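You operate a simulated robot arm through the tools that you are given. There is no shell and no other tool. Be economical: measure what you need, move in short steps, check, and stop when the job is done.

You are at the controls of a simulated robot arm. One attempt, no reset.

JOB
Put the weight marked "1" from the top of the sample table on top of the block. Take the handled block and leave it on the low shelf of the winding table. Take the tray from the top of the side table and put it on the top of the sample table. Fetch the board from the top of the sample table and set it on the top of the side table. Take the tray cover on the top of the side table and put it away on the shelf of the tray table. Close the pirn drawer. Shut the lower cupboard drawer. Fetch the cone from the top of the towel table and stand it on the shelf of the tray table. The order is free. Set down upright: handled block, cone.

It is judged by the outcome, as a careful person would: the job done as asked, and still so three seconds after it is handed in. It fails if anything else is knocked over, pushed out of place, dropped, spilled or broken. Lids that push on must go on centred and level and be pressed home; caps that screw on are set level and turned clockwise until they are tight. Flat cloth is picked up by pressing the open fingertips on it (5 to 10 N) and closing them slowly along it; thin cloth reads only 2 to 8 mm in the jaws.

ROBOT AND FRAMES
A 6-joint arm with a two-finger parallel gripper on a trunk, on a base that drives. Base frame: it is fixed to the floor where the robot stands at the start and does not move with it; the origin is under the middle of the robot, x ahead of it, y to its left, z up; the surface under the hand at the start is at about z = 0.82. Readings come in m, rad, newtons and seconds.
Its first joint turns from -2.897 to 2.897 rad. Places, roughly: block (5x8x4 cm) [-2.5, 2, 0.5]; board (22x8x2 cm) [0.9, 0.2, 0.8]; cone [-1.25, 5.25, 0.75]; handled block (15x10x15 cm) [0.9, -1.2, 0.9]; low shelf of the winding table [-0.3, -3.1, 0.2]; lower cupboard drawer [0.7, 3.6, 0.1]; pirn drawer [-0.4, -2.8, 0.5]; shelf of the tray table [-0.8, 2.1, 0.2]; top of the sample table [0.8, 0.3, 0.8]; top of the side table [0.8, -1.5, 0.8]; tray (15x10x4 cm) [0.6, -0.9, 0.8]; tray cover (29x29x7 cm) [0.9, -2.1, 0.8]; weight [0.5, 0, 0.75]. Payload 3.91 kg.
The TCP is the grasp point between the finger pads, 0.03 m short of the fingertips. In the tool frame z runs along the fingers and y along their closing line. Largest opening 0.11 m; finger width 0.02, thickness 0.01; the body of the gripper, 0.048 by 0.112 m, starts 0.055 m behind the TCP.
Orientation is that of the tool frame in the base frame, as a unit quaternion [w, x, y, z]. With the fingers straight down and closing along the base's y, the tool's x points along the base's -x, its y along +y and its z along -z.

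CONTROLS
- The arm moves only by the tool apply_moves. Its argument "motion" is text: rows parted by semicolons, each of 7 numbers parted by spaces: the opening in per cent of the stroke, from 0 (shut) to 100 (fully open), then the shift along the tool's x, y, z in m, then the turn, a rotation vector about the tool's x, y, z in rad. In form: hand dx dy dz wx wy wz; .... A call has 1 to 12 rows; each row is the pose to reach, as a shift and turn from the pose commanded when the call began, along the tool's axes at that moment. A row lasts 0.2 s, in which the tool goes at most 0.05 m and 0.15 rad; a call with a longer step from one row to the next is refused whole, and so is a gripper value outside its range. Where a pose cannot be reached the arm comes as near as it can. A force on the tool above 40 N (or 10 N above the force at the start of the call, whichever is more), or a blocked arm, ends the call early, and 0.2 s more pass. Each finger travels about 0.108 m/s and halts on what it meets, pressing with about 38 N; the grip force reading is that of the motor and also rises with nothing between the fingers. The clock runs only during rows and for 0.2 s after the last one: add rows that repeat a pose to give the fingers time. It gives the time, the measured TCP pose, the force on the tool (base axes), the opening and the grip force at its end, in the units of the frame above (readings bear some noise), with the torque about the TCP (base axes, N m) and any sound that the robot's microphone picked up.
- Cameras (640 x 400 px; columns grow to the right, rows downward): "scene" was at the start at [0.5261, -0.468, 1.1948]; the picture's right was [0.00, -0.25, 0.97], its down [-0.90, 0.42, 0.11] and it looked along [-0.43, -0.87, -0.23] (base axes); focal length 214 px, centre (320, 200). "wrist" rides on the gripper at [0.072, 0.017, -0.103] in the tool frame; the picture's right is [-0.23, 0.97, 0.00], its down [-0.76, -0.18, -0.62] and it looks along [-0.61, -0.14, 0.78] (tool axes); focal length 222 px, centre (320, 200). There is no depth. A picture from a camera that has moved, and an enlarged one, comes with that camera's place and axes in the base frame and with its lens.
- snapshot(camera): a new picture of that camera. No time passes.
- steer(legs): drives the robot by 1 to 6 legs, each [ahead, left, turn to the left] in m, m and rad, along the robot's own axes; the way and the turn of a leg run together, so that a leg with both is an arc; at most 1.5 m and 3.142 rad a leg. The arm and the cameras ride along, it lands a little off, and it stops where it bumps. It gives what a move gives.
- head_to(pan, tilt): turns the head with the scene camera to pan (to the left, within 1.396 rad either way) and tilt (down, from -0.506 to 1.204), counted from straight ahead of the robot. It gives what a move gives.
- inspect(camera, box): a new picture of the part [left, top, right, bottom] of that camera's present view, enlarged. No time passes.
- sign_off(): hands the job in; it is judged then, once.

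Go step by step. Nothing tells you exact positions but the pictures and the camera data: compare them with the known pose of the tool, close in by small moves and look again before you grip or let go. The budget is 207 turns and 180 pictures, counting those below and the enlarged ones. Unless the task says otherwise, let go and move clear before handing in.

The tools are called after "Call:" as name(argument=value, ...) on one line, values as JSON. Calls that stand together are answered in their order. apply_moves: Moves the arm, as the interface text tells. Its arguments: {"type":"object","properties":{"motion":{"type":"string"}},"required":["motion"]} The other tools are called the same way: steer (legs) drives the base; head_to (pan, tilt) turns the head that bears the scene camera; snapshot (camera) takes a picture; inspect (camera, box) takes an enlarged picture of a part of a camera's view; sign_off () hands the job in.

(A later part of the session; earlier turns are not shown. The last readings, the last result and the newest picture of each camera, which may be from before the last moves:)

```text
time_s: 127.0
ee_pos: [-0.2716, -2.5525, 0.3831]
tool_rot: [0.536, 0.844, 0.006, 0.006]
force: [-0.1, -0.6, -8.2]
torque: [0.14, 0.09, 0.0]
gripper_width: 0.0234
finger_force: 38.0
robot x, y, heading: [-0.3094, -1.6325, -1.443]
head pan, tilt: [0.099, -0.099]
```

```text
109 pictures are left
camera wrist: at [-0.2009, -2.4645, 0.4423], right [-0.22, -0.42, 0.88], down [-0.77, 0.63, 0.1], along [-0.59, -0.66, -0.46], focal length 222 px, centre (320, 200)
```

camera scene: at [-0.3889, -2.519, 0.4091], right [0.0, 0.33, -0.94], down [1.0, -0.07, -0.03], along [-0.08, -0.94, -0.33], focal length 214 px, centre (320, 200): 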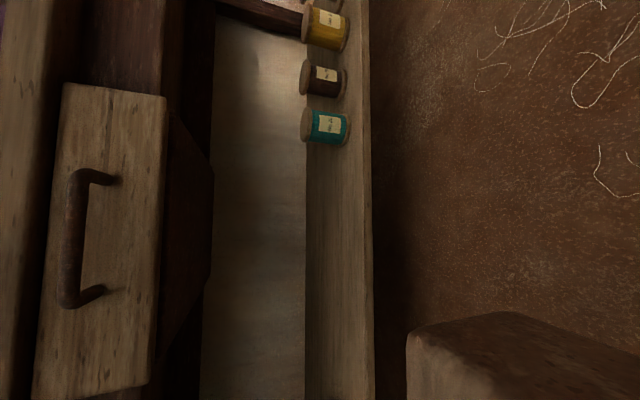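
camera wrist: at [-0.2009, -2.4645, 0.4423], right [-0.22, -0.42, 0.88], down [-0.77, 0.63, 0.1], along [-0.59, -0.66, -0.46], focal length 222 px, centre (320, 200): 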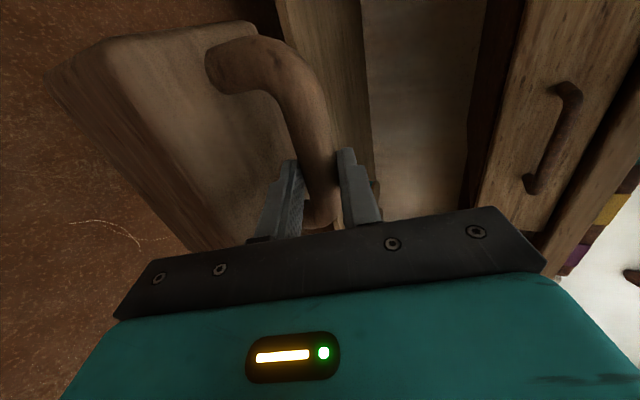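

Shelf top is at about z 0.20. I'll lower a little and drive in toward the shelf, watching headroom under the drawer.

Call:
apply_moves(motion="10 0 -0.0163 0.0076 0 0 0; 10 0 -0.0163 0.0076 0 0 0")

Call:
steer(legs=[[0.262, -0.033, 0]])

Call:
head_to(pan=0, tilt=0.1)

Call:
snapshot(camera="scene")

Call:
snapshot(camera="wrist")

```text
time_s: 127.6
ee_pos: [-0.2714, -2.5519, 0.3648]
tool_rot: [0.536, 0.844, 0.006, 0.005]
force: [0.0, 0.4, -8.2]
torque: [0.13, 0.09, 0.01]
gripper_width: 0.0233
finger_force: 37.9
robot x, y, heading: [-0.3099, -1.6298, -1.443]
head pan, tilt: [0.099, -0.099]
```

```text
time_s: 129.5
ee_pos: [-0.2677, -2.814, 0.3659]
tool_rot: [0.536, 0.844, 0.008, 0.007]
force: [0.7, -0.5, -8.7]
torque: [0.11, 0.08, -0.01]
gripper_width: 0.0236
finger_force: 38.0
robot x, y, heading: [-0.3113, -1.8912, -1.44]
head pan, tilt: [0.099, -0.099]
```

```text
time_s: 130.2
ee_pos: [-0.2698, -2.8136, 0.3641]
tool_rot: [0.537, 0.844, 0.008, 0.007]
force: [0.4, 0.2, -8.5]
torque: [0.1, 0.1, 0.0]
gripper_width: 0.0237
finger_force: 38.2
robot x, y, heading: [-0.3136, -1.8934, -1.441]
head pan, tilt: [0.0, 0.099]
```

```text
108 pictures are left
camera scene: at [-0.3686, -2.7811, 0.3805], right [-0.01, 0.42, -0.91], down [0.99, 0.11, 0.05], along [0.12, -0.9, -0.42], focal length 214 px, centre (320, 200)
```

scene: 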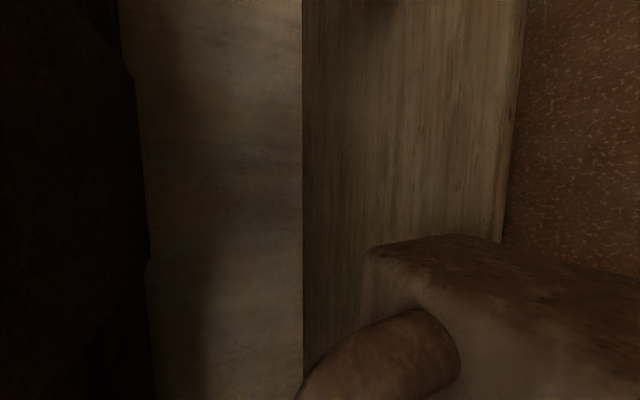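

```text
107 pictures are left
camera wrist: at [-0.1985, -2.7253, 0.4238], right [-0.22, -0.42, 0.88], down [-0.78, 0.62, 0.1], along [-0.59, -0.66, -0.46], focal length 222 px, centre (320, 200)
```

wrist: 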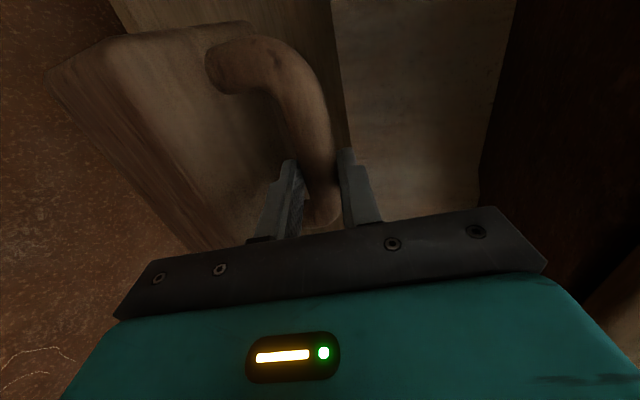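

Shelf edge confirmed at y -2.862, z 0.202. Drive in another 11 cm.

Call:
steer(legs=[[0.112, -0.014, 0]])

Call:
apply_moves(motion="10 0 -0.006 0.003 0 0 0; 10 0 -0.0127 0.0059 0 0 0; 10 0 -0.0172 0.0081 0 0 0; 10 0 -0.0172 0.0081 0 0 0")

Call:
snapshot(camera="scene")

Call:
snapshot(camera="wrist")

```text
time_s: 131.4
ee_pos: [-0.2682, -2.9258, 0.3632]
tool_rot: [0.537, 0.844, 0.008, 0.008]
force: [0.1, 0.1, -7.8]
torque: [0.12, 0.08, -0.01]
gripper_width: 0.0234
finger_force: 38.0
robot x, y, heading: [-0.3077, -2.0058, -1.443]
head pan, tilt: [0.0, 0.099]
```

```text
time_s: 132.4
ee_pos: [-0.2679, -2.9261, 0.344]
tool_rot: [0.537, 0.844, 0.008, 0.007]
force: [-0.8, 0.8, -8.2]
torque: [0.15, 0.09, -0.01]
gripper_width: 0.0237
finger_force: 38.2
robot x, y, heading: [-0.3063, -2.0036, -1.447]
head pan, tilt: [0.0, 0.099]
```

```text
106 pictures are left
camera scene: at [-0.3679, -2.8935, 0.3614], right [-0.01, 0.42, -0.91], down [0.99, 0.11, 0.05], along [0.12, -0.9, -0.42], focal length 214 px, centre (320, 200)
```

scene: 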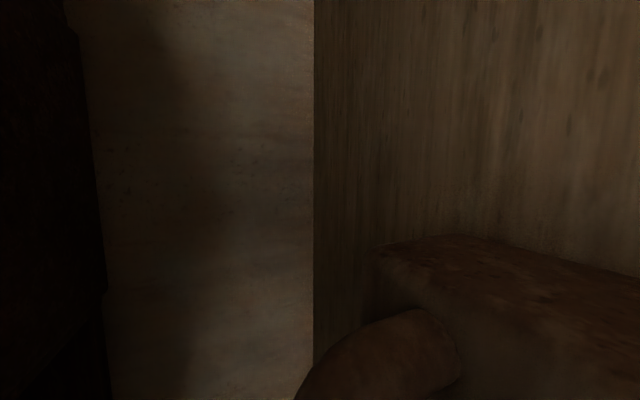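

```text
105 pictures are left
camera wrist: at [-0.1979, -2.8377, 0.4046], right [-0.22, -0.42, 0.88], down [-0.77, 0.62, 0.1], along [-0.59, -0.66, -0.46], focal length 222 px, centre (320, 200)
```

wrist: 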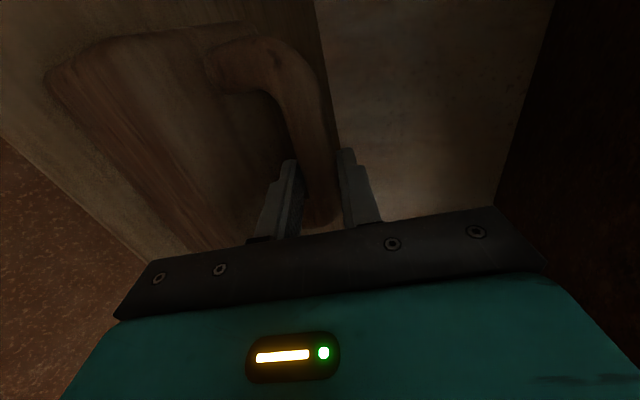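

Call:
apply_moves(motion="10 0 -0.0018 0.0008 0 0 0; 10 0 -0.0036 0.0017 0 0 0; 10 0 -0.0054 0.0025 0 0 0; 10 0 -0.0054 0.0025 0 0 0")

```text
time_s: 133.4
ee_pos: [-0.2679, -2.9264, 0.3381]
tool_rot: [0.537, 0.844, 0.008, 0.007]
force: [-0.2, -0.3, -9.2]
torque: [0.14, 0.08, 0.03]
gripper_width: 0.0235
finger_force: 37.8
robot x, y, heading: [-0.3083, -2.0044, -1.446]
head pan, tilt: [0.0, 0.099]
```

Call:
apply_moves(motion="10 0 -0.0018 0.0008 0 0 0; 10 0 -0.0036 0.0017 0 0 0; 10 0 -0.0054 0.0025 0 0 0; 10 0 -0.0054 0.0025 0 0 0")

Call:
inspect(camera="wrist", box=[0, 0, 340, 260])

```text
time_s: 134.4
ee_pos: [-0.2688, -2.9265, 0.336]
tool_rot: [0.539, 0.842, 0.008, 0.007]
force: [-3.6, -3.5, 27.0]
torque: [-0.56, -0.15, -0.12]
gripper_width: 0.0238
finger_force: 21.4
robot x, y, heading: [-0.307, -2.0009, -1.443]
head pan, tilt: [0.0, 0.099]
```

```text
1.54 times, centred on (170, 130) of wrist
camera zoom: at [-0.1983, -2.8386, 0.3952], right [-0.22, -0.41, 0.88], down [-0.77, 0.62, 0.1], along [-0.59, -0.66, -0.46], focal length 342 px, centre (551, 308)
```

zoom: 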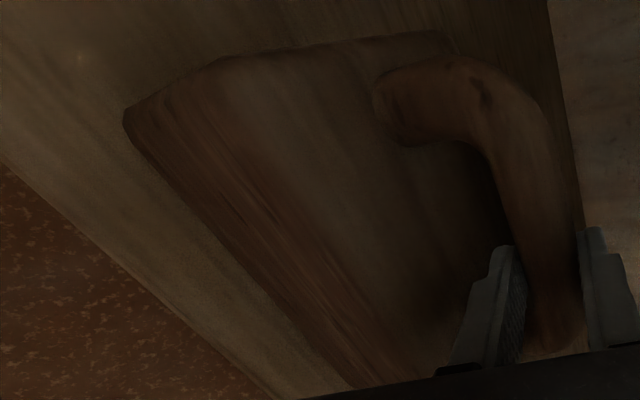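

Call:
apply_moves(motion="20 0 0.002 0 0 0 0; 36 0 0.002 0 0 0 0; 40 0 0.002 0 0 0 0; 40 0 0.002 -0.02 0 0 0; 40 0 0.002 -0.05 0 0 0; 40 0 0.002 -0.09 0 0 0; 40 0 0.002 -0.13 0 0 0; 40 0 0.002 -0.17 0 0 0")

Call:
steer(legs=[[-0.2, 0, 0]])

Call:
head_to(pan=0, tilt=0.3)

Call:
snapshot(camera="scene")

```text
time_s: 136.2
ee_pos: [-0.2723, -2.7722, 0.4083]
tool_rot: [0.537, 0.844, 0.008, 0.007]
force: [-0.5, 0.1, -0.4]
torque: [-0.07, 0.02, -0.03]
gripper_width: 0.0441
finger_force: 0.1
robot x, y, heading: [-0.3099, -2.0013, -1.442]
head pan, tilt: [0.0, 0.099]
```

```text
time_s: 137.8
ee_pos: [-0.2963, -2.5743, 0.4078]
tool_rot: [0.536, 0.844, 0.009, 0.008]
force: [0.0, -0.2, 0.6]
torque: [0.02, -0.02, 0.02]
gripper_width: 0.0439
finger_force: 0.0
robot x, y, heading: [-0.3341, -1.8031, -1.438]
head pan, tilt: [0.0, 0.099]
```

```text
time_s: 138.5
ee_pos: [-0.2959, -2.5726, 0.4082]
tool_rot: [0.537, 0.844, 0.008, 0.007]
force: [-1.3, -0.3, 0.5]
torque: [0.01, 0.01, 0.04]
gripper_width: 0.0438
finger_force: 0.1
robot x, y, heading: [-0.3329, -1.8043, -1.441]
head pan, tilt: [0.0, 0.3]
```

```text
103 pictures are left
camera scene: at [-0.3778, -2.5424, 0.4239], right [-0.01, 0.42, -0.91], down [0.95, 0.29, 0.13], along [0.32, -0.86, -0.4], focal length 214 px, centre (320, 200)
```

scene: 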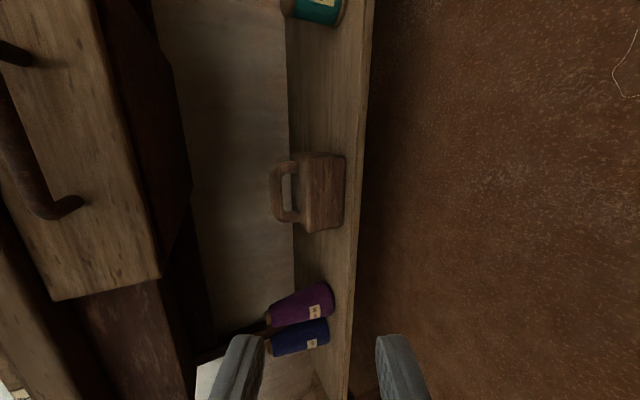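

The block stands upright on the shelf. Before gripping the tray cover I'll raise the hand and turn to look at the tray table.

Call:
apply_moves(motion="40 0 0.0435 -0.0204 0 0 0; 40 0 0.087 -0.0408 0 0 0; 40 0 0.1305 -0.0612 0 0 0; 40 0 0.174 -0.0816 0 0 0; 40 0 0.2175 -0.102 0 0 0; 40 0 0.261 -0.1224 0 0 0; 40 0 0.3045 -0.1428 0 0 0; 40 0 0.348 -0.1632 0 0 0; 40 0 0.3915 -0.1836 0 0 0; 40 0 0.435 -0.204 0 0 0; 40 0 0.4785 -0.2244 0 0 0; 40 0 0.522 -0.2448 0 0 0")

Call:
steer(legs=[[-0.2, 0, 0], [0, 0, 3.1]])

Call:
head_to(pan=0.25, tilt=0)

Call:
snapshot(camera="scene")

```text
time_s: 141.1
ee_pos: [-0.2994, -2.5753, 0.9638]
tool_rot: [0.543, 0.837, 0.059, -0.032]
force: [0.2, 0.5, -0.4]
torque: [-0.03, 0.0, 0.03]
gripper_width: 0.0442
finger_force: 0.1
out of reach, approached as far as the arm can: row 12
robot x, y, heading: [-0.3363, -1.804, -1.445]
head pan, tilt: [0.0, 0.3]
```

```text
time_s: 150.0
ee_pos: [-0.3646, -0.8366, 0.962]
tool_rot: [0.008, 0.012, 0.842, 0.539]
force: [0.0, -0.1, -0.1]
torque: [0.01, 0.01, -0.01]
gripper_width: 0.044
finger_force: 0.1
robot x, y, heading: [-0.3622, -1.6079, 1.66]
head pan, tilt: [0.0, 0.3]
```

```text
time_s: 150.8
ee_pos: [-0.3635, -0.8367, 0.9623]
tool_rot: [0.008, 0.012, 0.842, 0.539]
force: [0.4, 0.7, -0.3]
torque: [0.0, 0.0, 0.01]
gripper_width: 0.044
finger_force: 0.0
robot x, y, heading: [-0.3619, -1.6034, 1.657]
head pan, tilt: [0.25, 0.0]
```

```text
102 pictures are left
camera scene: at [-0.253, -0.8691, 1.0005], right [0.0, -0.18, -0.98], down [-1.0, 0.03, 0.0], along [0.03, 0.98, -0.18], focal length 214 px, centre (320, 200)
```

scene: 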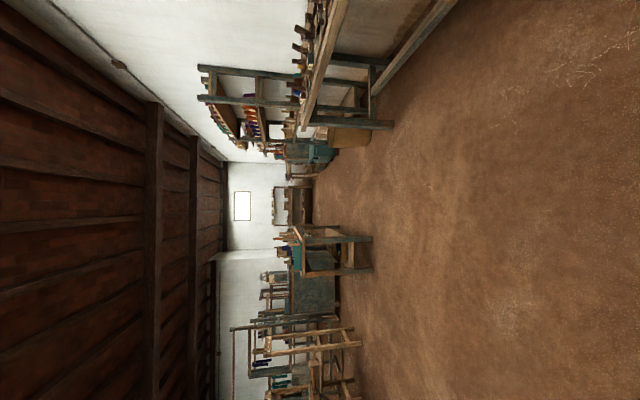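

Call:
inspect(camera="scene", box=[260, 200, 400, 300])

Call:
inspect(camera="scene", box=[220, 290, 380, 400])

```text
4.00 times, centred on (330, 250) of scene
camera zoom: at [-0.253, -0.8691, 1.0005], right [0.0, -0.18, -0.98], down [-1.0, 0.03, 0.0], along [0.03, 0.98, -0.18], focal length 858 px, centre (280, 0)
```

zoom: 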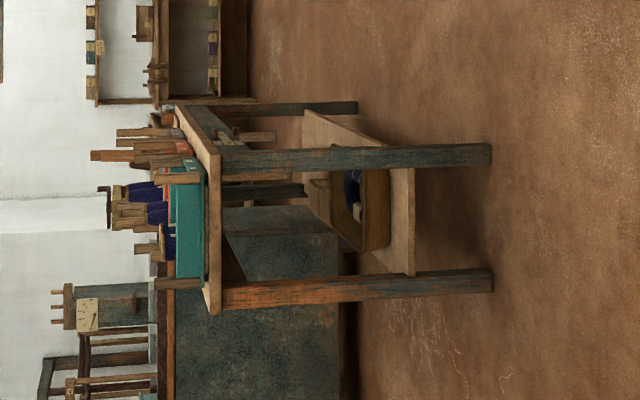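

```text
3.64 times, centred on (300, 345) of scene
camera zoom: at [-0.253, -0.8691, 1.0005], right [0.0, -0.18, -0.98], down [-1.0, 0.03, 0.0], along [0.03, 0.98, -0.18], focal length 780 px, centre (393, -327)
```

zoom: 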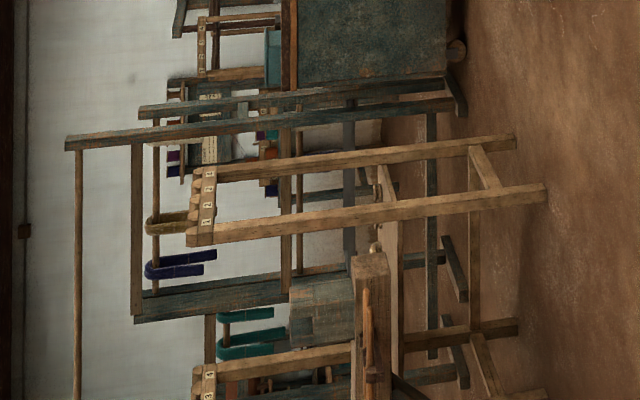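

The tray table runs long along y (x −0.98…−0.6, y 1.36…2.74), with shelf access from its +x side and ample headroom. I'll fetch the cover with a ~40° tilt; raise the hand and drive to it.

Call:
apply_moves(motion="32 0 0.03 -0.014 0.1 0 0; 32 0 0.06 -0.03 0.2 0 0; 32 0 0.09 -0.045 0.27 0 0; 32 0 0.12 -0.06 0.27 0 0; 32 0 0.12 -0.06 0.27 0 0")

Call:
steer(legs=[[0, 0, -1.657], [0, -0.4, 0], [0.2, 0, 0]])

Call:
head_to(pan=-0.3, tilt=0.2)

Call:
snapshot(camera="scene")

Call:
snapshot(camera="wrist")

```text
time_s: 152.0
ee_pos: [-0.3999, -0.8436, 1.0847]
tool_rot: [0.033, 0.026, 0.903, 0.428]
force: [0.0, -0.1, 0.5]
torque: [0.01, 0.01, -0.01]
gripper_width: 0.0351
finger_force: 0.0
out of reach, approached as far as the arm can: row 1, 2, 3, 4, 5
robot x, y, heading: [-0.3628, -1.6084, 1.659]
head pan, tilt: [0.25, 0.0]
```

```text
time_s: 159.7
ee_pos: [0.6101, -2.0248, 1.0848]
tool_rot: [0.338, 0.68, 0.593, 0.267]
force: [-0.9, 0.6, 0.8]
torque: [-0.04, 0.03, 0.0]
gripper_width: 0.0351
finger_force: 0.1
robot x, y, heading: [-0.1559, -2.0038, 0.012]
head pan, tilt: [0.25, 0.0]
```

```text
time_s: 160.6
ee_pos: [0.6098, -2.0246, 1.0853]
tool_rot: [0.338, 0.679, 0.594, 0.268]
force: [0.2, -0.9, -0.6]
torque: [0.01, 0.0, -0.01]
gripper_width: 0.0353
finger_force: 0.0
robot x, y, heading: [-0.1571, -2.0055, 0.019]
head pan, tilt: [-0.3, 0.201]
```

```text
99 pictures are left
camera scene: at [0.5489, -2.107, 1.0931], right [-0.82, 0.11, -0.56], down [0.04, 0.99, 0.13], along [0.56, 0.08, -0.82], focal length 214 px, centre (320, 200)
```

scene: 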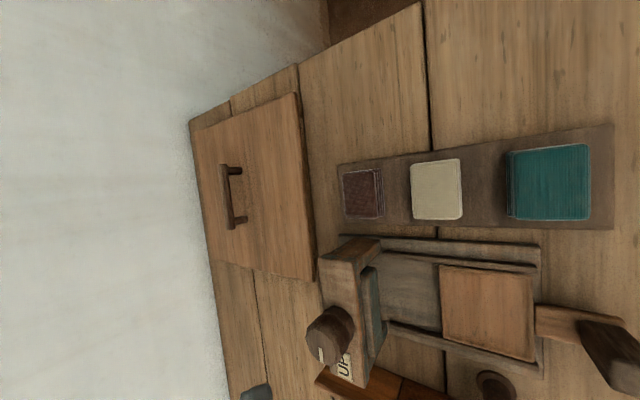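

```text
98 pictures are left
camera wrist: at [0.552, -1.9388, 1.1599], right [0.58, -0.29, 0.76], down [-0.7, -0.65, 0.28], along [0.42, -0.7, -0.58], focal length 222 px, centre (320, 200)
```

wrist: 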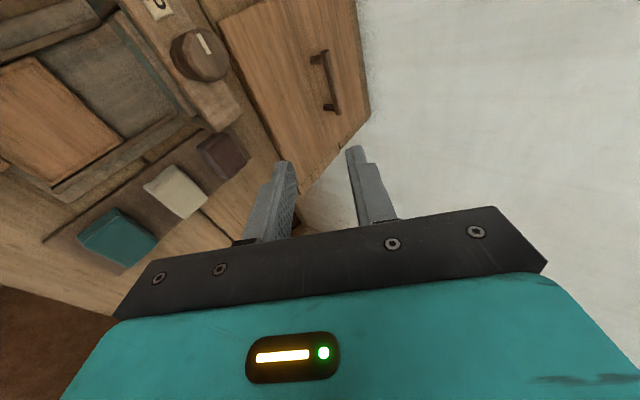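

Call:
inspect(camera="scene", box=[170, 80, 330, 290])

Call:
inspect(camera="wrist", box=[220, 0, 400, 170])

```text
1.90 times, centred on (250, 185) of scene
camera zoom: at [0.5489, -2.107, 1.0931], right [-0.82, 0.11, -0.56], down [0.04, 0.99, 0.13], along [0.56, 0.08, -0.82], focal length 408 px, centre (453, 229)
```

zoom: 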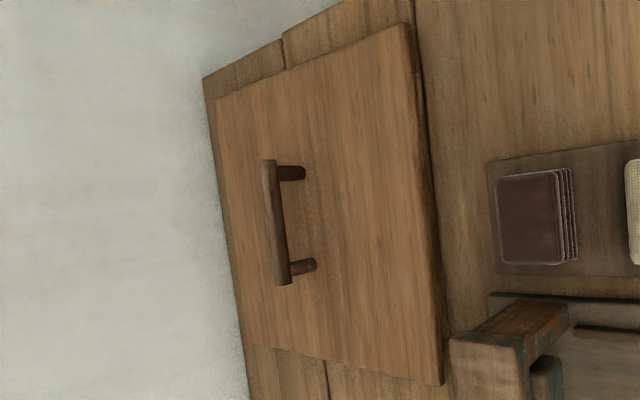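

```text
2.35 times, centred on (310, 85) of wrist
camera zoom: at [0.552, -1.9388, 1.1599], right [0.58, -0.29, 0.76], down [-0.7, -0.65, 0.28], along [0.42, -0.7, -0.58], focal length 523 px, centre (344, 471)
```

zoom: 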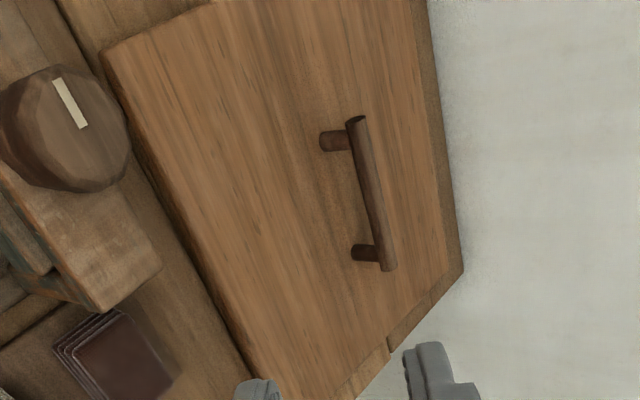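

Bar at about [0.908, -2.10, 0.865], running along y. I'll drive forward and line up.

Call:
steer(legs=[[0.13, 0, 0]])

Call:
apply_moves(motion="32 -0.01 -0.012 0.032 -0.001 0.027 -0.01; 32 -0.021 -0.024 0.065 -0.002 0.055 -0.02; 32 -0.031 -0.036 0.097 -0.004 0.082 -0.03; 32 -0.042 -0.048 0.13 -0.005 0.109 -0.039; 32 -0.052 -0.0606 0.162 -0.005 0.109 -0.039; 32 -0.052 -0.0606 0.162 -0.005 0.109 -0.039")

Call:
head_to(pan=0, tilt=0.4)

Call:
snapshot(camera="scene")

Call:
snapshot(camera="wrist")

```text
time_s: 161.9
ee_pos: [0.7395, -2.0219, 1.0845]
tool_rot: [0.338, 0.681, 0.593, 0.266]
force: [-0.2, 0.4, 0.1]
torque: [-0.01, 0.01, 0.04]
gripper_width: 0.0348
finger_force: 0.0
robot x, y, heading: [-0.0245, -2.0019, 0.007]
head pan, tilt: [-0.3, 0.201]
```

```text
time_s: 163.3
ee_pos: [0.8259, -2.0666, 0.9349]
tool_rot: [0.375, 0.653, 0.59, 0.292]
force: [0.6, -0.8, -0.3]
torque: [-0.01, -0.02, -0.02]
gripper_width: 0.035
finger_force: 0.1
out of reach, approached as far as the arm can: row 1, 2, 3, 4, 5, 6
robot x, y, heading: [-0.0259, -2.0018, 0.011]
head pan, tilt: [-0.3, 0.201]
```

```text
time_s: 164.1
ee_pos: [0.8254, -2.0673, 0.9361]
tool_rot: [0.374, 0.653, 0.59, 0.292]
force: [0.0, -0.3, -0.5]
torque: [0.0, 0.0, 0.03]
gripper_width: 0.0351
finger_force: 0.0
robot x, y, heading: [-0.0257, -2.0048, 0.01]
head pan, tilt: [0.0, 0.4]
```

```text
95 pictures are left
camera scene: at [0.7871, -2.133, 0.9601], right [-0.55, 0.02, -0.83], down [-0.2, 0.97, 0.16], along [0.81, 0.25, -0.53], focal length 214 px, centre (320, 200)
```

scene: 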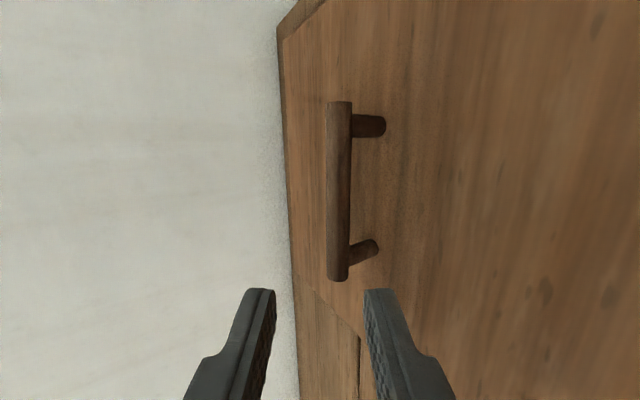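

```text
94 pictures are left
camera wrist: at [0.7596, -1.9797, 1.0013], right [0.51, -0.25, 0.83], down [-0.71, -0.66, 0.24], along [0.48, -0.71, -0.51], focal length 222 px, centre (320, 200)
```

wrist: 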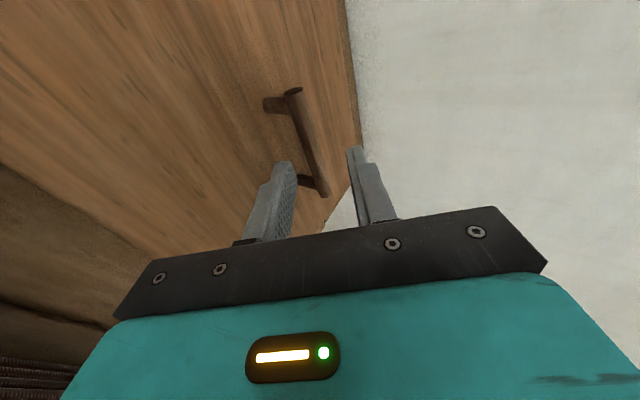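

The wrist can't yaw further, so I'll turn the base slightly instead.

Call:
steer(legs=[[-0.04, 0, 0], [0, 0, 0.135], [0, -0.14, 0]])

Call:
snapshot(camera="scene")

Call:
snapshot(camera="wrist")

```text
time_s: 165.6
ee_pos: [0.7904, -2.0018, 0.9343]
tool_rot: [0.365, 0.628, 0.616, 0.304]
force: [10.0, -4.1, -3.8]
torque: [-0.1, -0.43, 0.16]
gripper_width: 0.0353
finger_force: 0.1
robot x, y, heading: [-0.0642, -2.0009, 0.099]
head pan, tilt: [0.0, 0.4]
stopped in leg 2: the robot was blocked; the commanded pose is now the measured one
```

```text
93 pictures are left
camera scene: at [0.7576, -2.0717, 0.9608], right [-0.55, -0.03, -0.83], down [-0.27, 0.95, 0.15], along [0.79, 0.31, -0.53], focal length 214 px, centre (320, 200)
```

scene: 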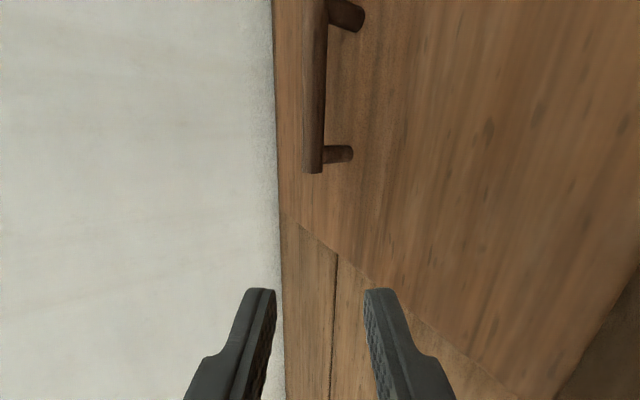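

```text
92 pictures are left
camera wrist: at [0.7179, -1.9207, 1.0009], right [0.52, -0.2, 0.83], down [-0.66, -0.71, 0.24], along [0.54, -0.67, -0.51], focal length 222 px, centre (320, 200)
```

wrist: 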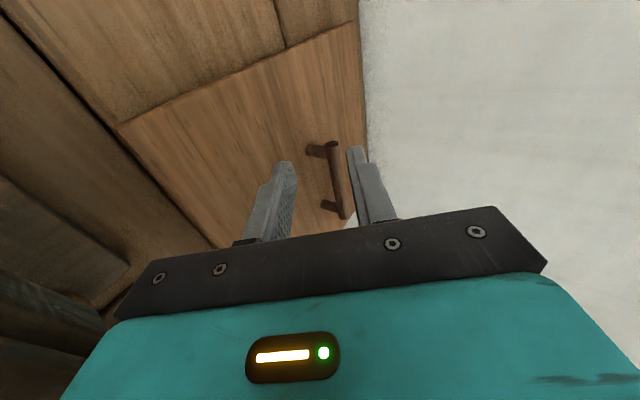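

The hand touched the press post beside it; lift straight up and check.

Call:
apply_moves(motion="32 -0.002 0.033 -0.022 0 0 0; 32 -0.004 0.066 -0.044 0 0 0; 32 -0.007 0.1 -0.066 0 0 0; 32 -0.009 0.125 -0.082 0 0 0")

Call:
head_to(pan=-0.5, tilt=0.4)

Call:
snapshot(camera="scene")

Call:
snapshot(camera="wrist")

```text
time_s: 166.6
ee_pos: [0.789, -1.9968, 1.0831]
tool_rot: [0.369, 0.628, 0.615, 0.302]
force: [0.6, -0.2, -0.1]
torque: [0.01, 0.01, -0.01]
gripper_width: 0.035
finger_force: 0.0
out of reach, approached as far as the arm can: row 4
robot x, y, heading: [-0.0627, -2.0045, 0.097]
head pan, tilt: [0.0, 0.4]
```

```text
time_s: 167.5
ee_pos: [0.7894, -1.9961, 1.0837]
tool_rot: [0.37, 0.629, 0.613, 0.303]
force: [0.1, -0.1, 0.3]
torque: [0.01, 0.0, 0.02]
gripper_width: 0.0352
finger_force: 0.1
robot x, y, heading: [-0.0626, -2.0057, 0.096]
head pan, tilt: [-0.499, 0.4]
```

```text
91 pictures are left
camera scene: at [0.7213, -2.0657, 1.0782], right [-0.88, 0.02, -0.47], down [-0.12, 0.95, 0.27], along [0.46, 0.3, -0.84], focal length 214 px, centre (320, 200)
```

scene: 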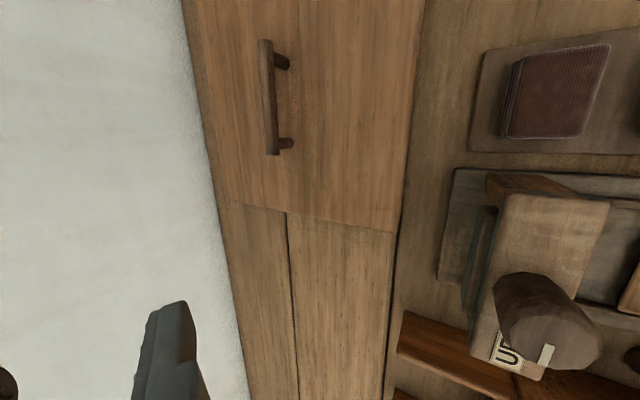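

```text
90 pictures are left
camera wrist: at [0.7165, -1.914, 1.1481], right [0.52, -0.2, 0.83], down [-0.67, -0.7, 0.25], along [0.54, -0.68, -0.5], focal length 222 px, centre (320, 200)
```

wrist: 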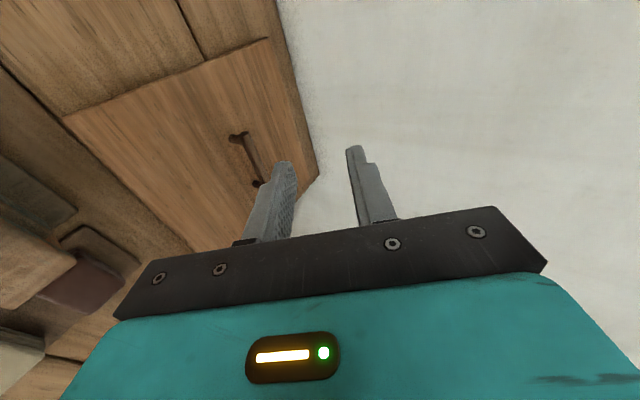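

Call:
inspect(camera="scene", box=[440, 180, 640, 400])

```text
1.82 times, centred on (540, 290) of scene
camera zoom: at [0.7213, -2.0657, 1.0782], right [-0.88, 0.02, -0.47], down [-0.12, 0.95, 0.27], along [0.46, 0.3, -0.84], focal length 390 px, centre (-80, 36)
```

zoom: 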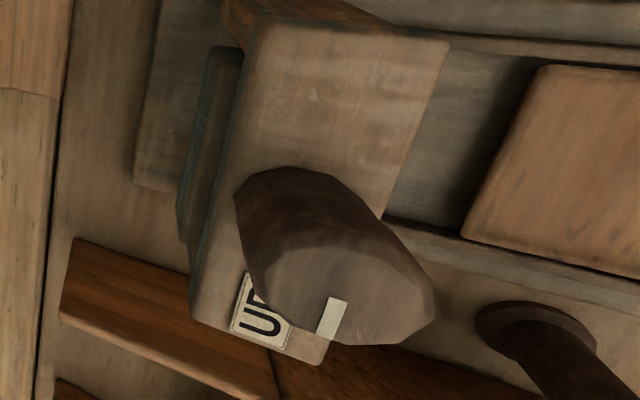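

The press is unmoved. Now finish turning and strafe right at safe height.

Call:
steer(legs=[[0, 0, 0.07], [0, -0.161, 0]])

Call:
head_to(pan=0, tilt=0.4)

Call:
snapshot(camera="scene")

```text
time_s: 169.4
ee_pos: [0.8125, -2.0938, 1.0832]
tool_rot: [0.359, 0.606, 0.636, 0.315]
force: [0.0, -0.6, -0.6]
torque: [0.01, -0.05, -0.01]
gripper_width: 0.0352
finger_force: 0.1
robot x, y, heading: [-0.0357, -2.1595, 0.17]
head pan, tilt: [-0.499, 0.4]
```

```text
time_s: 170.3
ee_pos: [0.8134, -2.0925, 1.0827]
tool_rot: [0.359, 0.606, 0.635, 0.316]
force: [-0.2, -0.7, -0.2]
torque: [0.0, 0.02, -0.01]
gripper_width: 0.0353
finger_force: 0.1
robot x, y, heading: [-0.0397, -2.1629, 0.172]
head pan, tilt: [0.0, 0.4]
```

```text
88 pictures are left
camera scene: at [0.7842, -2.1647, 1.1093], right [-0.55, -0.06, -0.84], down [-0.33, 0.93, 0.14], along [0.77, 0.36, -0.53], focal length 214 px, centre (320, 200)
```

scene: 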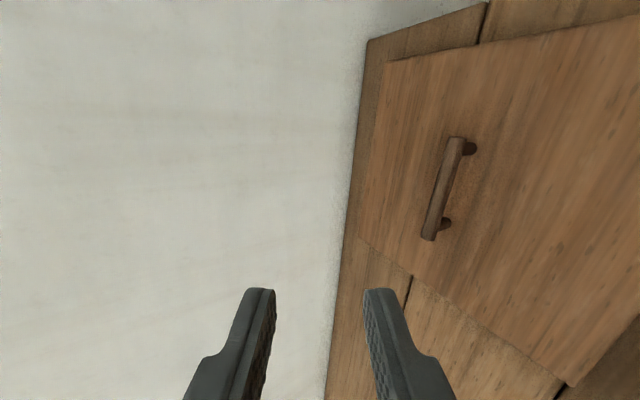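

Call:
apply_moves(motion="32 0.002 -0.035 0.022 0 0 0.04; 32 0.004 -0.07 0.045 0 0 0.08; 32 0.006 -0.105 0.067 0 0 0.08; 32 0.008 -0.132 0.0884 0 0 0.08; 32 0.008 -0.132 0.0884 0 0 0.08")

Call:
snapshot(camera="scene")

Call:
snapshot(camera="wrist")

```text
time_s: 171.5
ee_pos: [0.8153, -2.0963, 0.9239]
tool_rot: [0.346, 0.632, 0.61, 0.33]
force: [1.0, -0.6, -0.9]
torque: [-0.03, 0.0, 0.02]
gripper_width: 0.0353
finger_force: 0.1
robot x, y, heading: [-0.0383, -2.1569, 0.167]
head pan, tilt: [0.0, 0.4]
```

```text
87 pictures are left
camera scene: at [0.7837, -2.1678, 0.9447], right [-0.54, 0.01, -0.84], down [-0.29, 0.93, 0.21], along [0.79, 0.36, -0.5], focal length 214 px, centre (320, 200)
```

scene: 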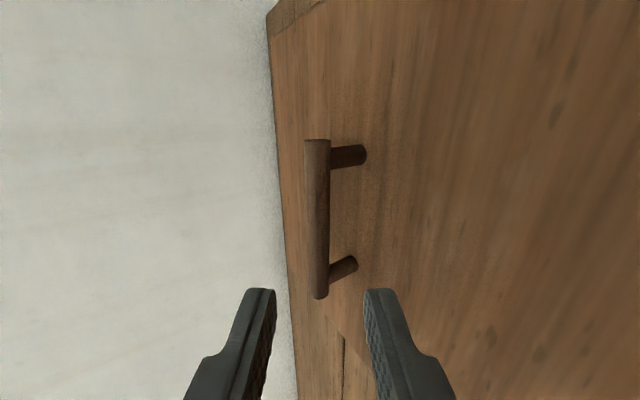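

```text
86 pictures are left
camera wrist: at [0.7406, -2.0203, 0.9935], right [0.52, -0.24, 0.82], down [-0.65, -0.74, 0.19], along [0.56, -0.63, -0.54], focal length 222 px, centre (320, 200)
```

wrist: 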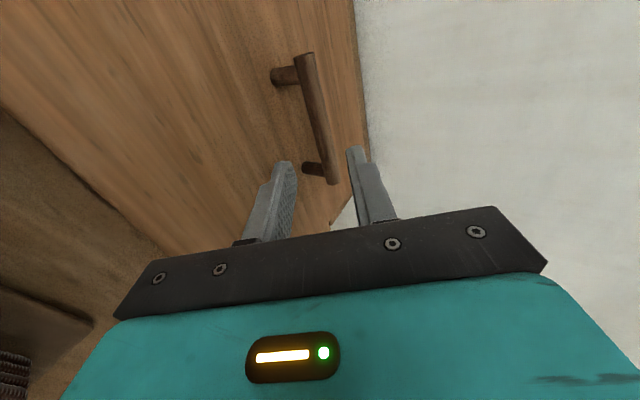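

Call:
apply_moves(motion="32 -0.003 0.001 0.035 0 0 0; 32 -0.003 0.002 0.07 0 0 0; 32 -0.003 0.002 0.09 0 0 0; 32 -0.003 0.002 0.09 0 0 0")

Call:
snapshot(camera="scene")

Call:
snapshot(camera="wrist")

```text
time_s: 172.5
ee_pos: [0.8923, -2.1018, 0.8786]
tool_rot: [0.346, 0.631, 0.61, 0.331]
force: [-1.3, 0.8, 14.5]
torque: [0.06, -0.16, 0.03]
gripper_width: 0.029
finger_force: 0.1
robot x, y, heading: [-0.0362, -2.1613, 0.163]
head pan, tilt: [0.0, 0.4]
```

```text
85 pictures are left
camera scene: at [0.8598, -2.1739, 0.9], right [-0.54, 0.01, -0.84], down [-0.29, 0.93, 0.21], along [0.79, 0.36, -0.5], focal length 214 px, centre (320, 200)
```

scene: 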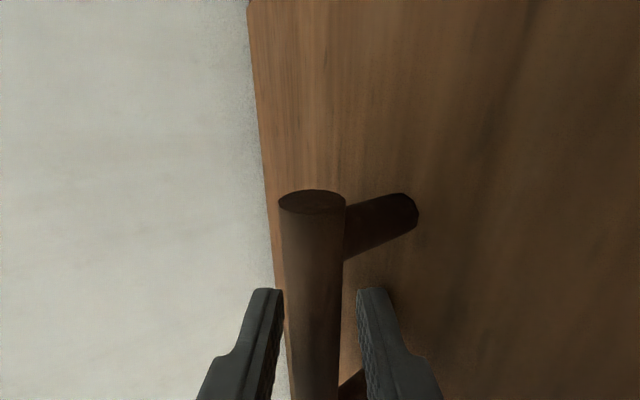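

```text
84 pictures are left
camera wrist: at [0.8166, -2.0264, 0.9487], right [0.52, -0.24, 0.82], down [-0.65, -0.74, 0.19], along [0.56, -0.63, -0.54], focal length 222 px, centre (320, 200)
```

wrist: 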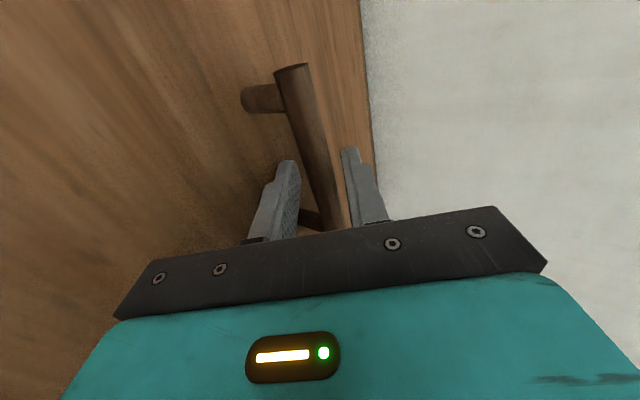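

The lower fingertip just touches the plate; back off slightly and close on the bar.

Call:
apply_moves(motion="32 0 0.002 -0.005 0 0 0; 15 0 0.002 -0.005 0 0 0; 5 0 0.002 -0.005 0 0 0; 5 0 0.002 -0.005 0 0 0")

Call:
apply_moves(motion="5 0 0.025 -0.0163 0 0 0; 5 0 0.06 -0.039 0 0 0; 5 0 0.1 -0.065 0 0 0; 5 0 0.1 -0.065 0 0 0")

Call:
snapshot(camera="scene")

Call:
snapshot(camera="wrist")

```text
time_s: 173.5
ee_pos: [0.8884, -2.1024, 0.8813]
tool_rot: [0.345, 0.632, 0.611, 0.33]
force: [0.6, -0.3, 0.3]
torque: [-0.06, 0.11, 0.02]
gripper_width: 0.0154
finger_force: 37.9
robot x, y, heading: [-0.038, -2.1628, 0.166]
head pan, tilt: [0.0, 0.4]
```

```text
time_s: 174.5
ee_pos: [0.8887, -2.1032, 1.0019]
tool_rot: [0.345, 0.631, 0.611, 0.33]
force: [0.4, -0.1, -5.0]
torque: [0.01, 0.06, -0.01]
gripper_width: 0.0152
finger_force: 38.5
robot x, y, heading: [-0.0361, -2.1569, 0.167]
head pan, tilt: [0.0, 0.4]
```

```text
83 pictures are left
camera scene: at [0.8567, -2.1747, 1.0227], right [-0.54, 0.01, -0.84], down [-0.29, 0.93, 0.21], along [0.79, 0.36, -0.5], focal length 214 px, centre (320, 200)
```

scene: 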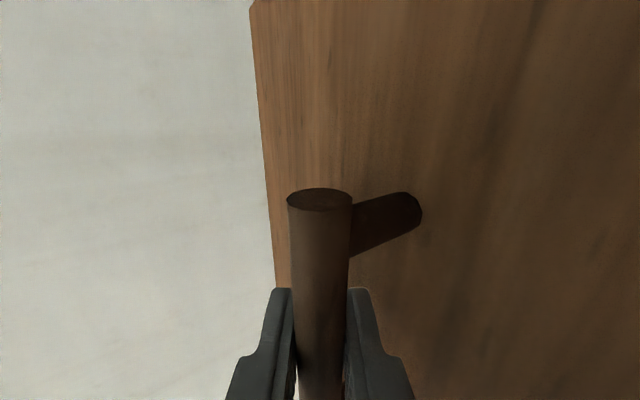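

```text
82 pictures are left
camera wrist: at [0.8137, -2.0272, 1.0715], right [0.52, -0.24, 0.82], down [-0.65, -0.74, 0.19], along [0.56, -0.63, -0.54], focal length 222 px, centre (320, 200)
```

wrist: 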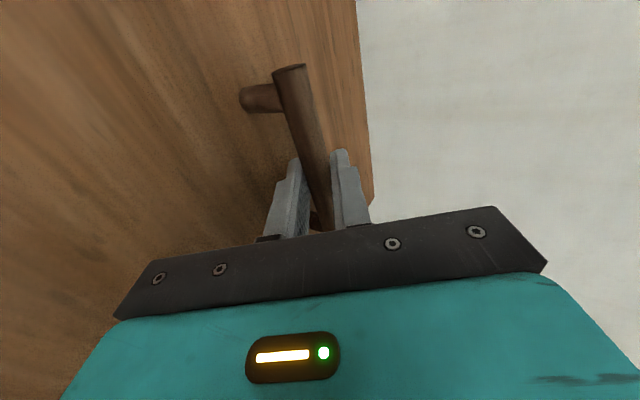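

Cover is held level. Lift higher and back away from the table.

Call:
apply_moves(motion="5 0 0.04 -0.026 0 0 0; 5 0 0.08 -0.052 0 0 0; 5 0 0.1 -0.065 0 0 0; 5 0 0.1 -0.065 0 0 0")

Call:
steer(legs=[[-0.5, 0, 0], [0, 0, 1.404]])

Call:
head_to(pan=0.5, tilt=0)

Call:
snapshot(camera="scene")

```text
time_s: 175.5
ee_pos: [0.8869, -2.092, 1.1136]
tool_rot: [0.354, 0.633, 0.606, 0.325]
force: [0.6, -0.4, -4.5]
torque: [-0.04, 0.05, -0.01]
gripper_width: 0.0153
finger_force: 38.3
out of reach, approached as far as the arm can: row 2, 3, 4
robot x, y, heading: [-0.0404, -2.1604, 0.17]
head pan, tilt: [0.0, 0.4]
```

```text
time_s: 181.9
ee_pos: [-0.4478, -1.3212, 1.1147]
tool_rot: [0.059, 0.089, 0.872, 0.477]
force: [-0.2, -1.1, -4.1]
torque: [-0.07, 0.0, -0.01]
gripper_width: 0.0155
finger_force: 37.9
robot x, y, heading: [-0.5261, -2.2455, 1.579]
head pan, tilt: [0.0, 0.4]
```

```text
time_s: 182.8
ee_pos: [-0.4473, -1.3224, 1.1137]
tool_rot: [0.059, 0.088, 0.872, 0.477]
force: [-0.4, -0.5, -4.3]
torque: [-0.02, -0.01, 0.02]
gripper_width: 0.0157
finger_force: 38.3
robot x, y, heading: [-0.5269, -2.2463, 1.583]
head pan, tilt: [0.499, 0.0]
```

```text
81 pictures are left
camera scene: at [-0.3439, -1.3639, 1.1802], right [0.0, -0.07, -1.0], down [-0.98, 0.21, -0.02], along [0.21, 0.98, -0.07], focal length 214 px, centre (320, 200)
```

scene: 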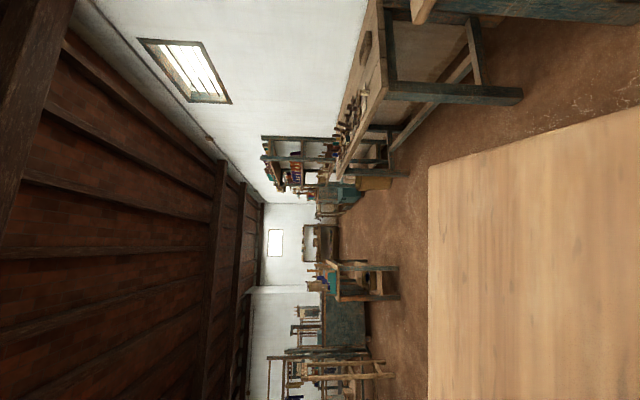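

Call:
apply_moves(motion="5 0.001 -0.04 -0.016 0 0 0; 5 0.002 -0.079 -0.032 0 0 0; 5 0.003 -0.119 -0.047 0 0 0; 5 0.003 -0.158 -0.063 0 0 0; 5 0.004 -0.198 -0.079 0 0 0; 5 0.005 -0.238 -0.095 0 0 0; 5 0.006 -0.277 -0.11 0 0 0; 5 0.006 -0.317 -0.126 0 0 0; 5 0.006 -0.317 -0.126 0 0 0")

Call:
inspect(camera="scene", box=[230, 130, 430, 330])

```text
time_s: 184.8
ee_pos: [-0.5086, -1.5917, 0.915]
tool_rot: [0.058, 0.088, 0.872, 0.478]
force: [1.1, -0.4, -4.6]
torque: [-0.03, 0.01, 0.02]
gripper_width: 0.0154
finger_force: 37.5
robot x, y, heading: [-0.5259, -2.245, 1.581]
head pan, tilt: [0.499, 0.0]
```

```text
2.00 times, centred on (330, 230) of scene
camera zoom: at [-0.4049, -1.6341, 0.9811], right [0.0, -0.07, -1.0], down [-0.98, 0.21, -0.02], along [0.21, 0.98, -0.07], focal length 429 px, centre (300, 140)
```

zoom: 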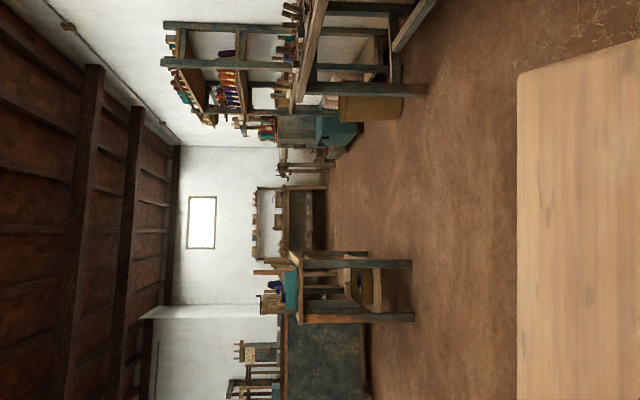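

Arm retracted. Now drive up the aisle to beside the tray table.

Call:
steer(legs=[[1.5, -0.26, 0], [1.5, -0.25, 0], [0.75, 0, 0], [0.4, -0.37, 0]])

Call:
snapshot(camera="scene")

```text
refused: leg 1 is longer than a leg can be; nothing moved
```

```text
79 pictures are left
camera scene: at [-0.4049, -1.6341, 0.9811], right [0.0, -0.07, -1.0], down [-0.98, 0.21, -0.02], along [0.21, 0.98, -0.07], focal length 214 px, centre (320, 200)
```

scene: 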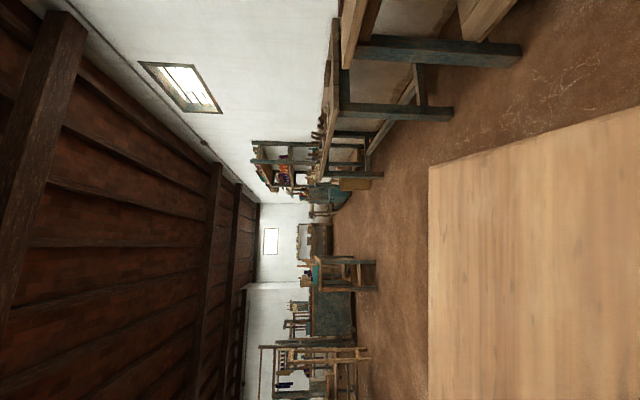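

Call:
steer(legs=[[1.4, -0.26, 0], [1.4, -0.25, 0], [0.95, 0, 0], [0.4, -0.37, 0]])

Call:
snapshot(camera="scene")

Call:
snapshot(camera="wrist")

```text
time_s: 205.9
ee_pos: [0.3242, 2.5758, 0.9162]
tool_rot: [0.058, 0.087, 0.872, 0.478]
force: [-0.8, 0.7, -4.0]
torque: [-0.05, 0.01, 0.0]
gripper_width: 0.0156
finger_force: 38.4
robot x, y, heading: [0.3099, 1.9262, 1.587]
head pan, tilt: [0.499, 0.0]
```

```text
78 pictures are left
camera scene: at [0.4288, 2.5342, 0.9814], right [0.0, -0.07, -1.0], down [-0.98, 0.21, -0.02], along [0.21, 0.98, -0.07], focal length 214 px, centre (320, 200)
```

scene: 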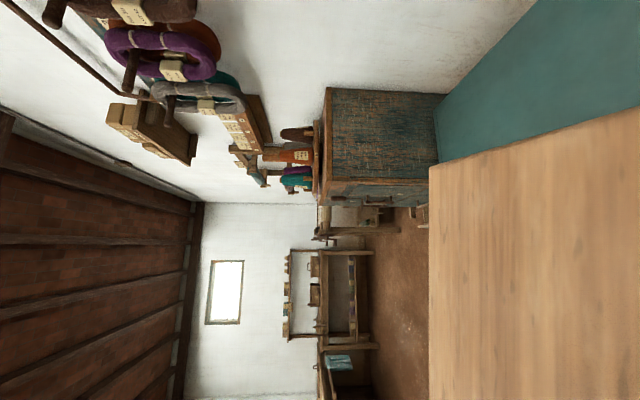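

```text
77 pictures are left
camera wrist: at [0.236, 2.5155, 0.9839], right [0.32, 0.47, 0.82], down [0.61, -0.77, 0.2], along [0.72, 0.44, -0.53], focal length 222 px, centre (320, 200)
```

wrist: 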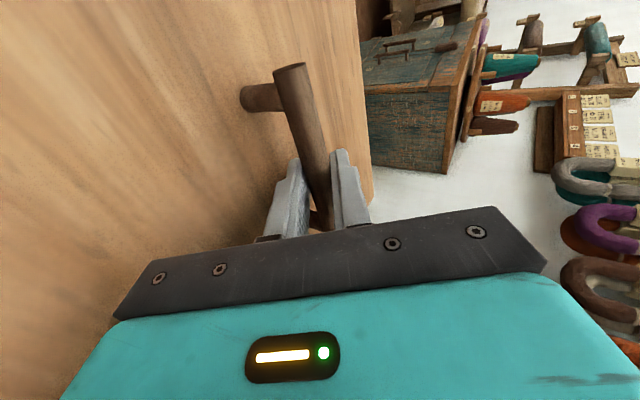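

Call:
steer(legs=[[0, -0.05, 0], [0, 0, 1.795]])

Call:
head_to(pan=0.3, tilt=-0.1)

Call:
snapshot(camera="scene")

Call:
snapshot(camera="wrist")

```text
time_s: 211.1
ee_pos: [-0.2822, 1.8099, 0.9163]
tool_rot: [0.333, 0.621, -0.62, -0.347]
force: [-0.2, -0.1, -4.0]
torque: [0.03, -0.09, 0.01]
gripper_width: 0.0153
finger_force: 37.3
robot x, y, heading: [0.3605, 1.9232, -2.925]
head pan, tilt: [0.499, 0.0]
```

```text
time_s: 211.8
ee_pos: [-0.282, 1.8093, 0.9157]
tool_rot: [-0.333, -0.619, 0.62, 0.348]
force: [-0.6, 0.0, -3.5]
torque: [0.0, -0.05, 0.03]
gripper_width: 0.0154
finger_force: 38.0
robot x, y, heading: [0.3596, 1.9264, -2.928]
head pan, tilt: [0.3, -0.099]
```

```text
76 pictures are left
camera scene: at [-0.254, 1.9272, 0.9645], right [0.26, 0.01, -0.96], down [-0.11, -0.99, -0.04], along [-0.96, 0.11, -0.26], focal length 214 px, centre (320, 200)
```

scene: 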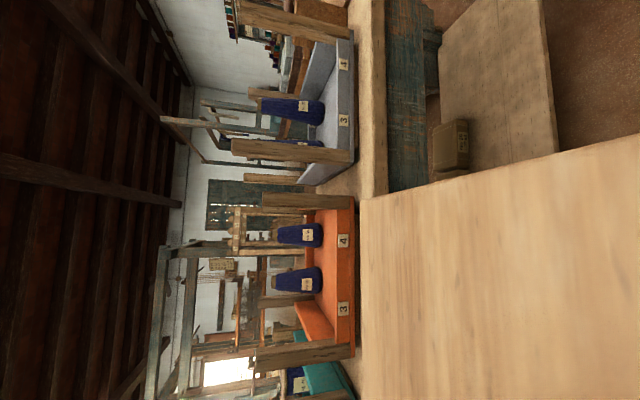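

```text
75 pictures are left
camera wrist: at [-0.2055, 1.7353, 0.9837], right [-0.52, 0.22, 0.82], down [0.63, 0.75, 0.2], along [-0.58, 0.62, -0.53], focal length 222 px, centre (320, 200)
```

wrist: 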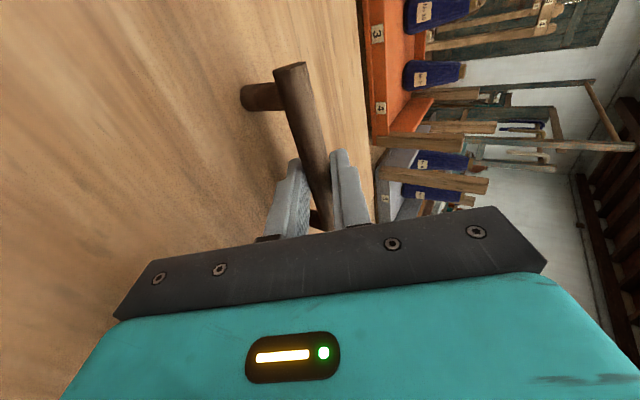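

The shelf is visible below; a small box sits at about y 2.2 and the stretch beyond y 2.3 looks free. I'll strafe along to there.

Call:
steer(legs=[[-0.11, -0.68, 0]])

Call:
head_to(pan=-0.3, tilt=0.4)

Call:
snapshot(camera="scene")

```text
time_s: 215.2
ee_pos: [-0.3192, 2.4358, 0.9146]
tool_rot: [-0.33, -0.617, 0.624, 0.348]
force: [-0.7, 0.3, -3.8]
torque: [0.05, -0.03, 0.02]
gripper_width: 0.0155
finger_force: 37.9
robot x, y, heading: [0.3237, 2.5439, -2.936]
head pan, tilt: [0.3, -0.099]
stopped in leg 1: the robot was blocked; the commanded pose is now the measured one
```

```text
time_s: 216.2
ee_pos: [-0.3178, 2.4364, 0.9156]
tool_rot: [-0.331, -0.616, 0.624, 0.35]
force: [0.1, -0.5, -4.2]
torque: [0.0, -0.06, -0.01]
gripper_width: 0.0155
finger_force: 37.9
robot x, y, heading: [0.3261, 2.5439, -2.938]
head pan, tilt: [-0.3, 0.4]
```

```text
74 pictures are left
camera scene: at [-0.2657, 2.5079, 0.9165], right [0.76, -0.01, -0.65], down [0.23, -0.93, 0.28], along [-0.6, -0.36, -0.71], focal length 214 px, centre (320, 200)
```

scene: 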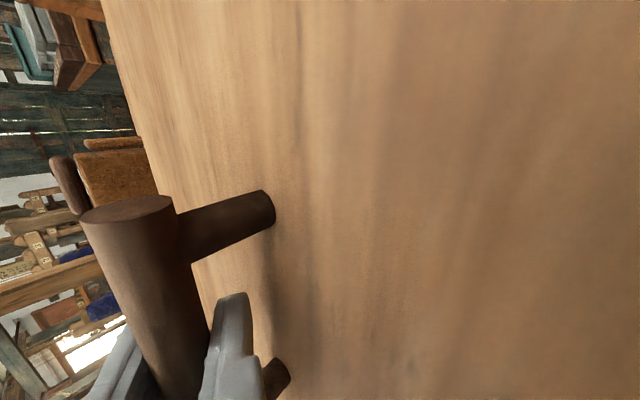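

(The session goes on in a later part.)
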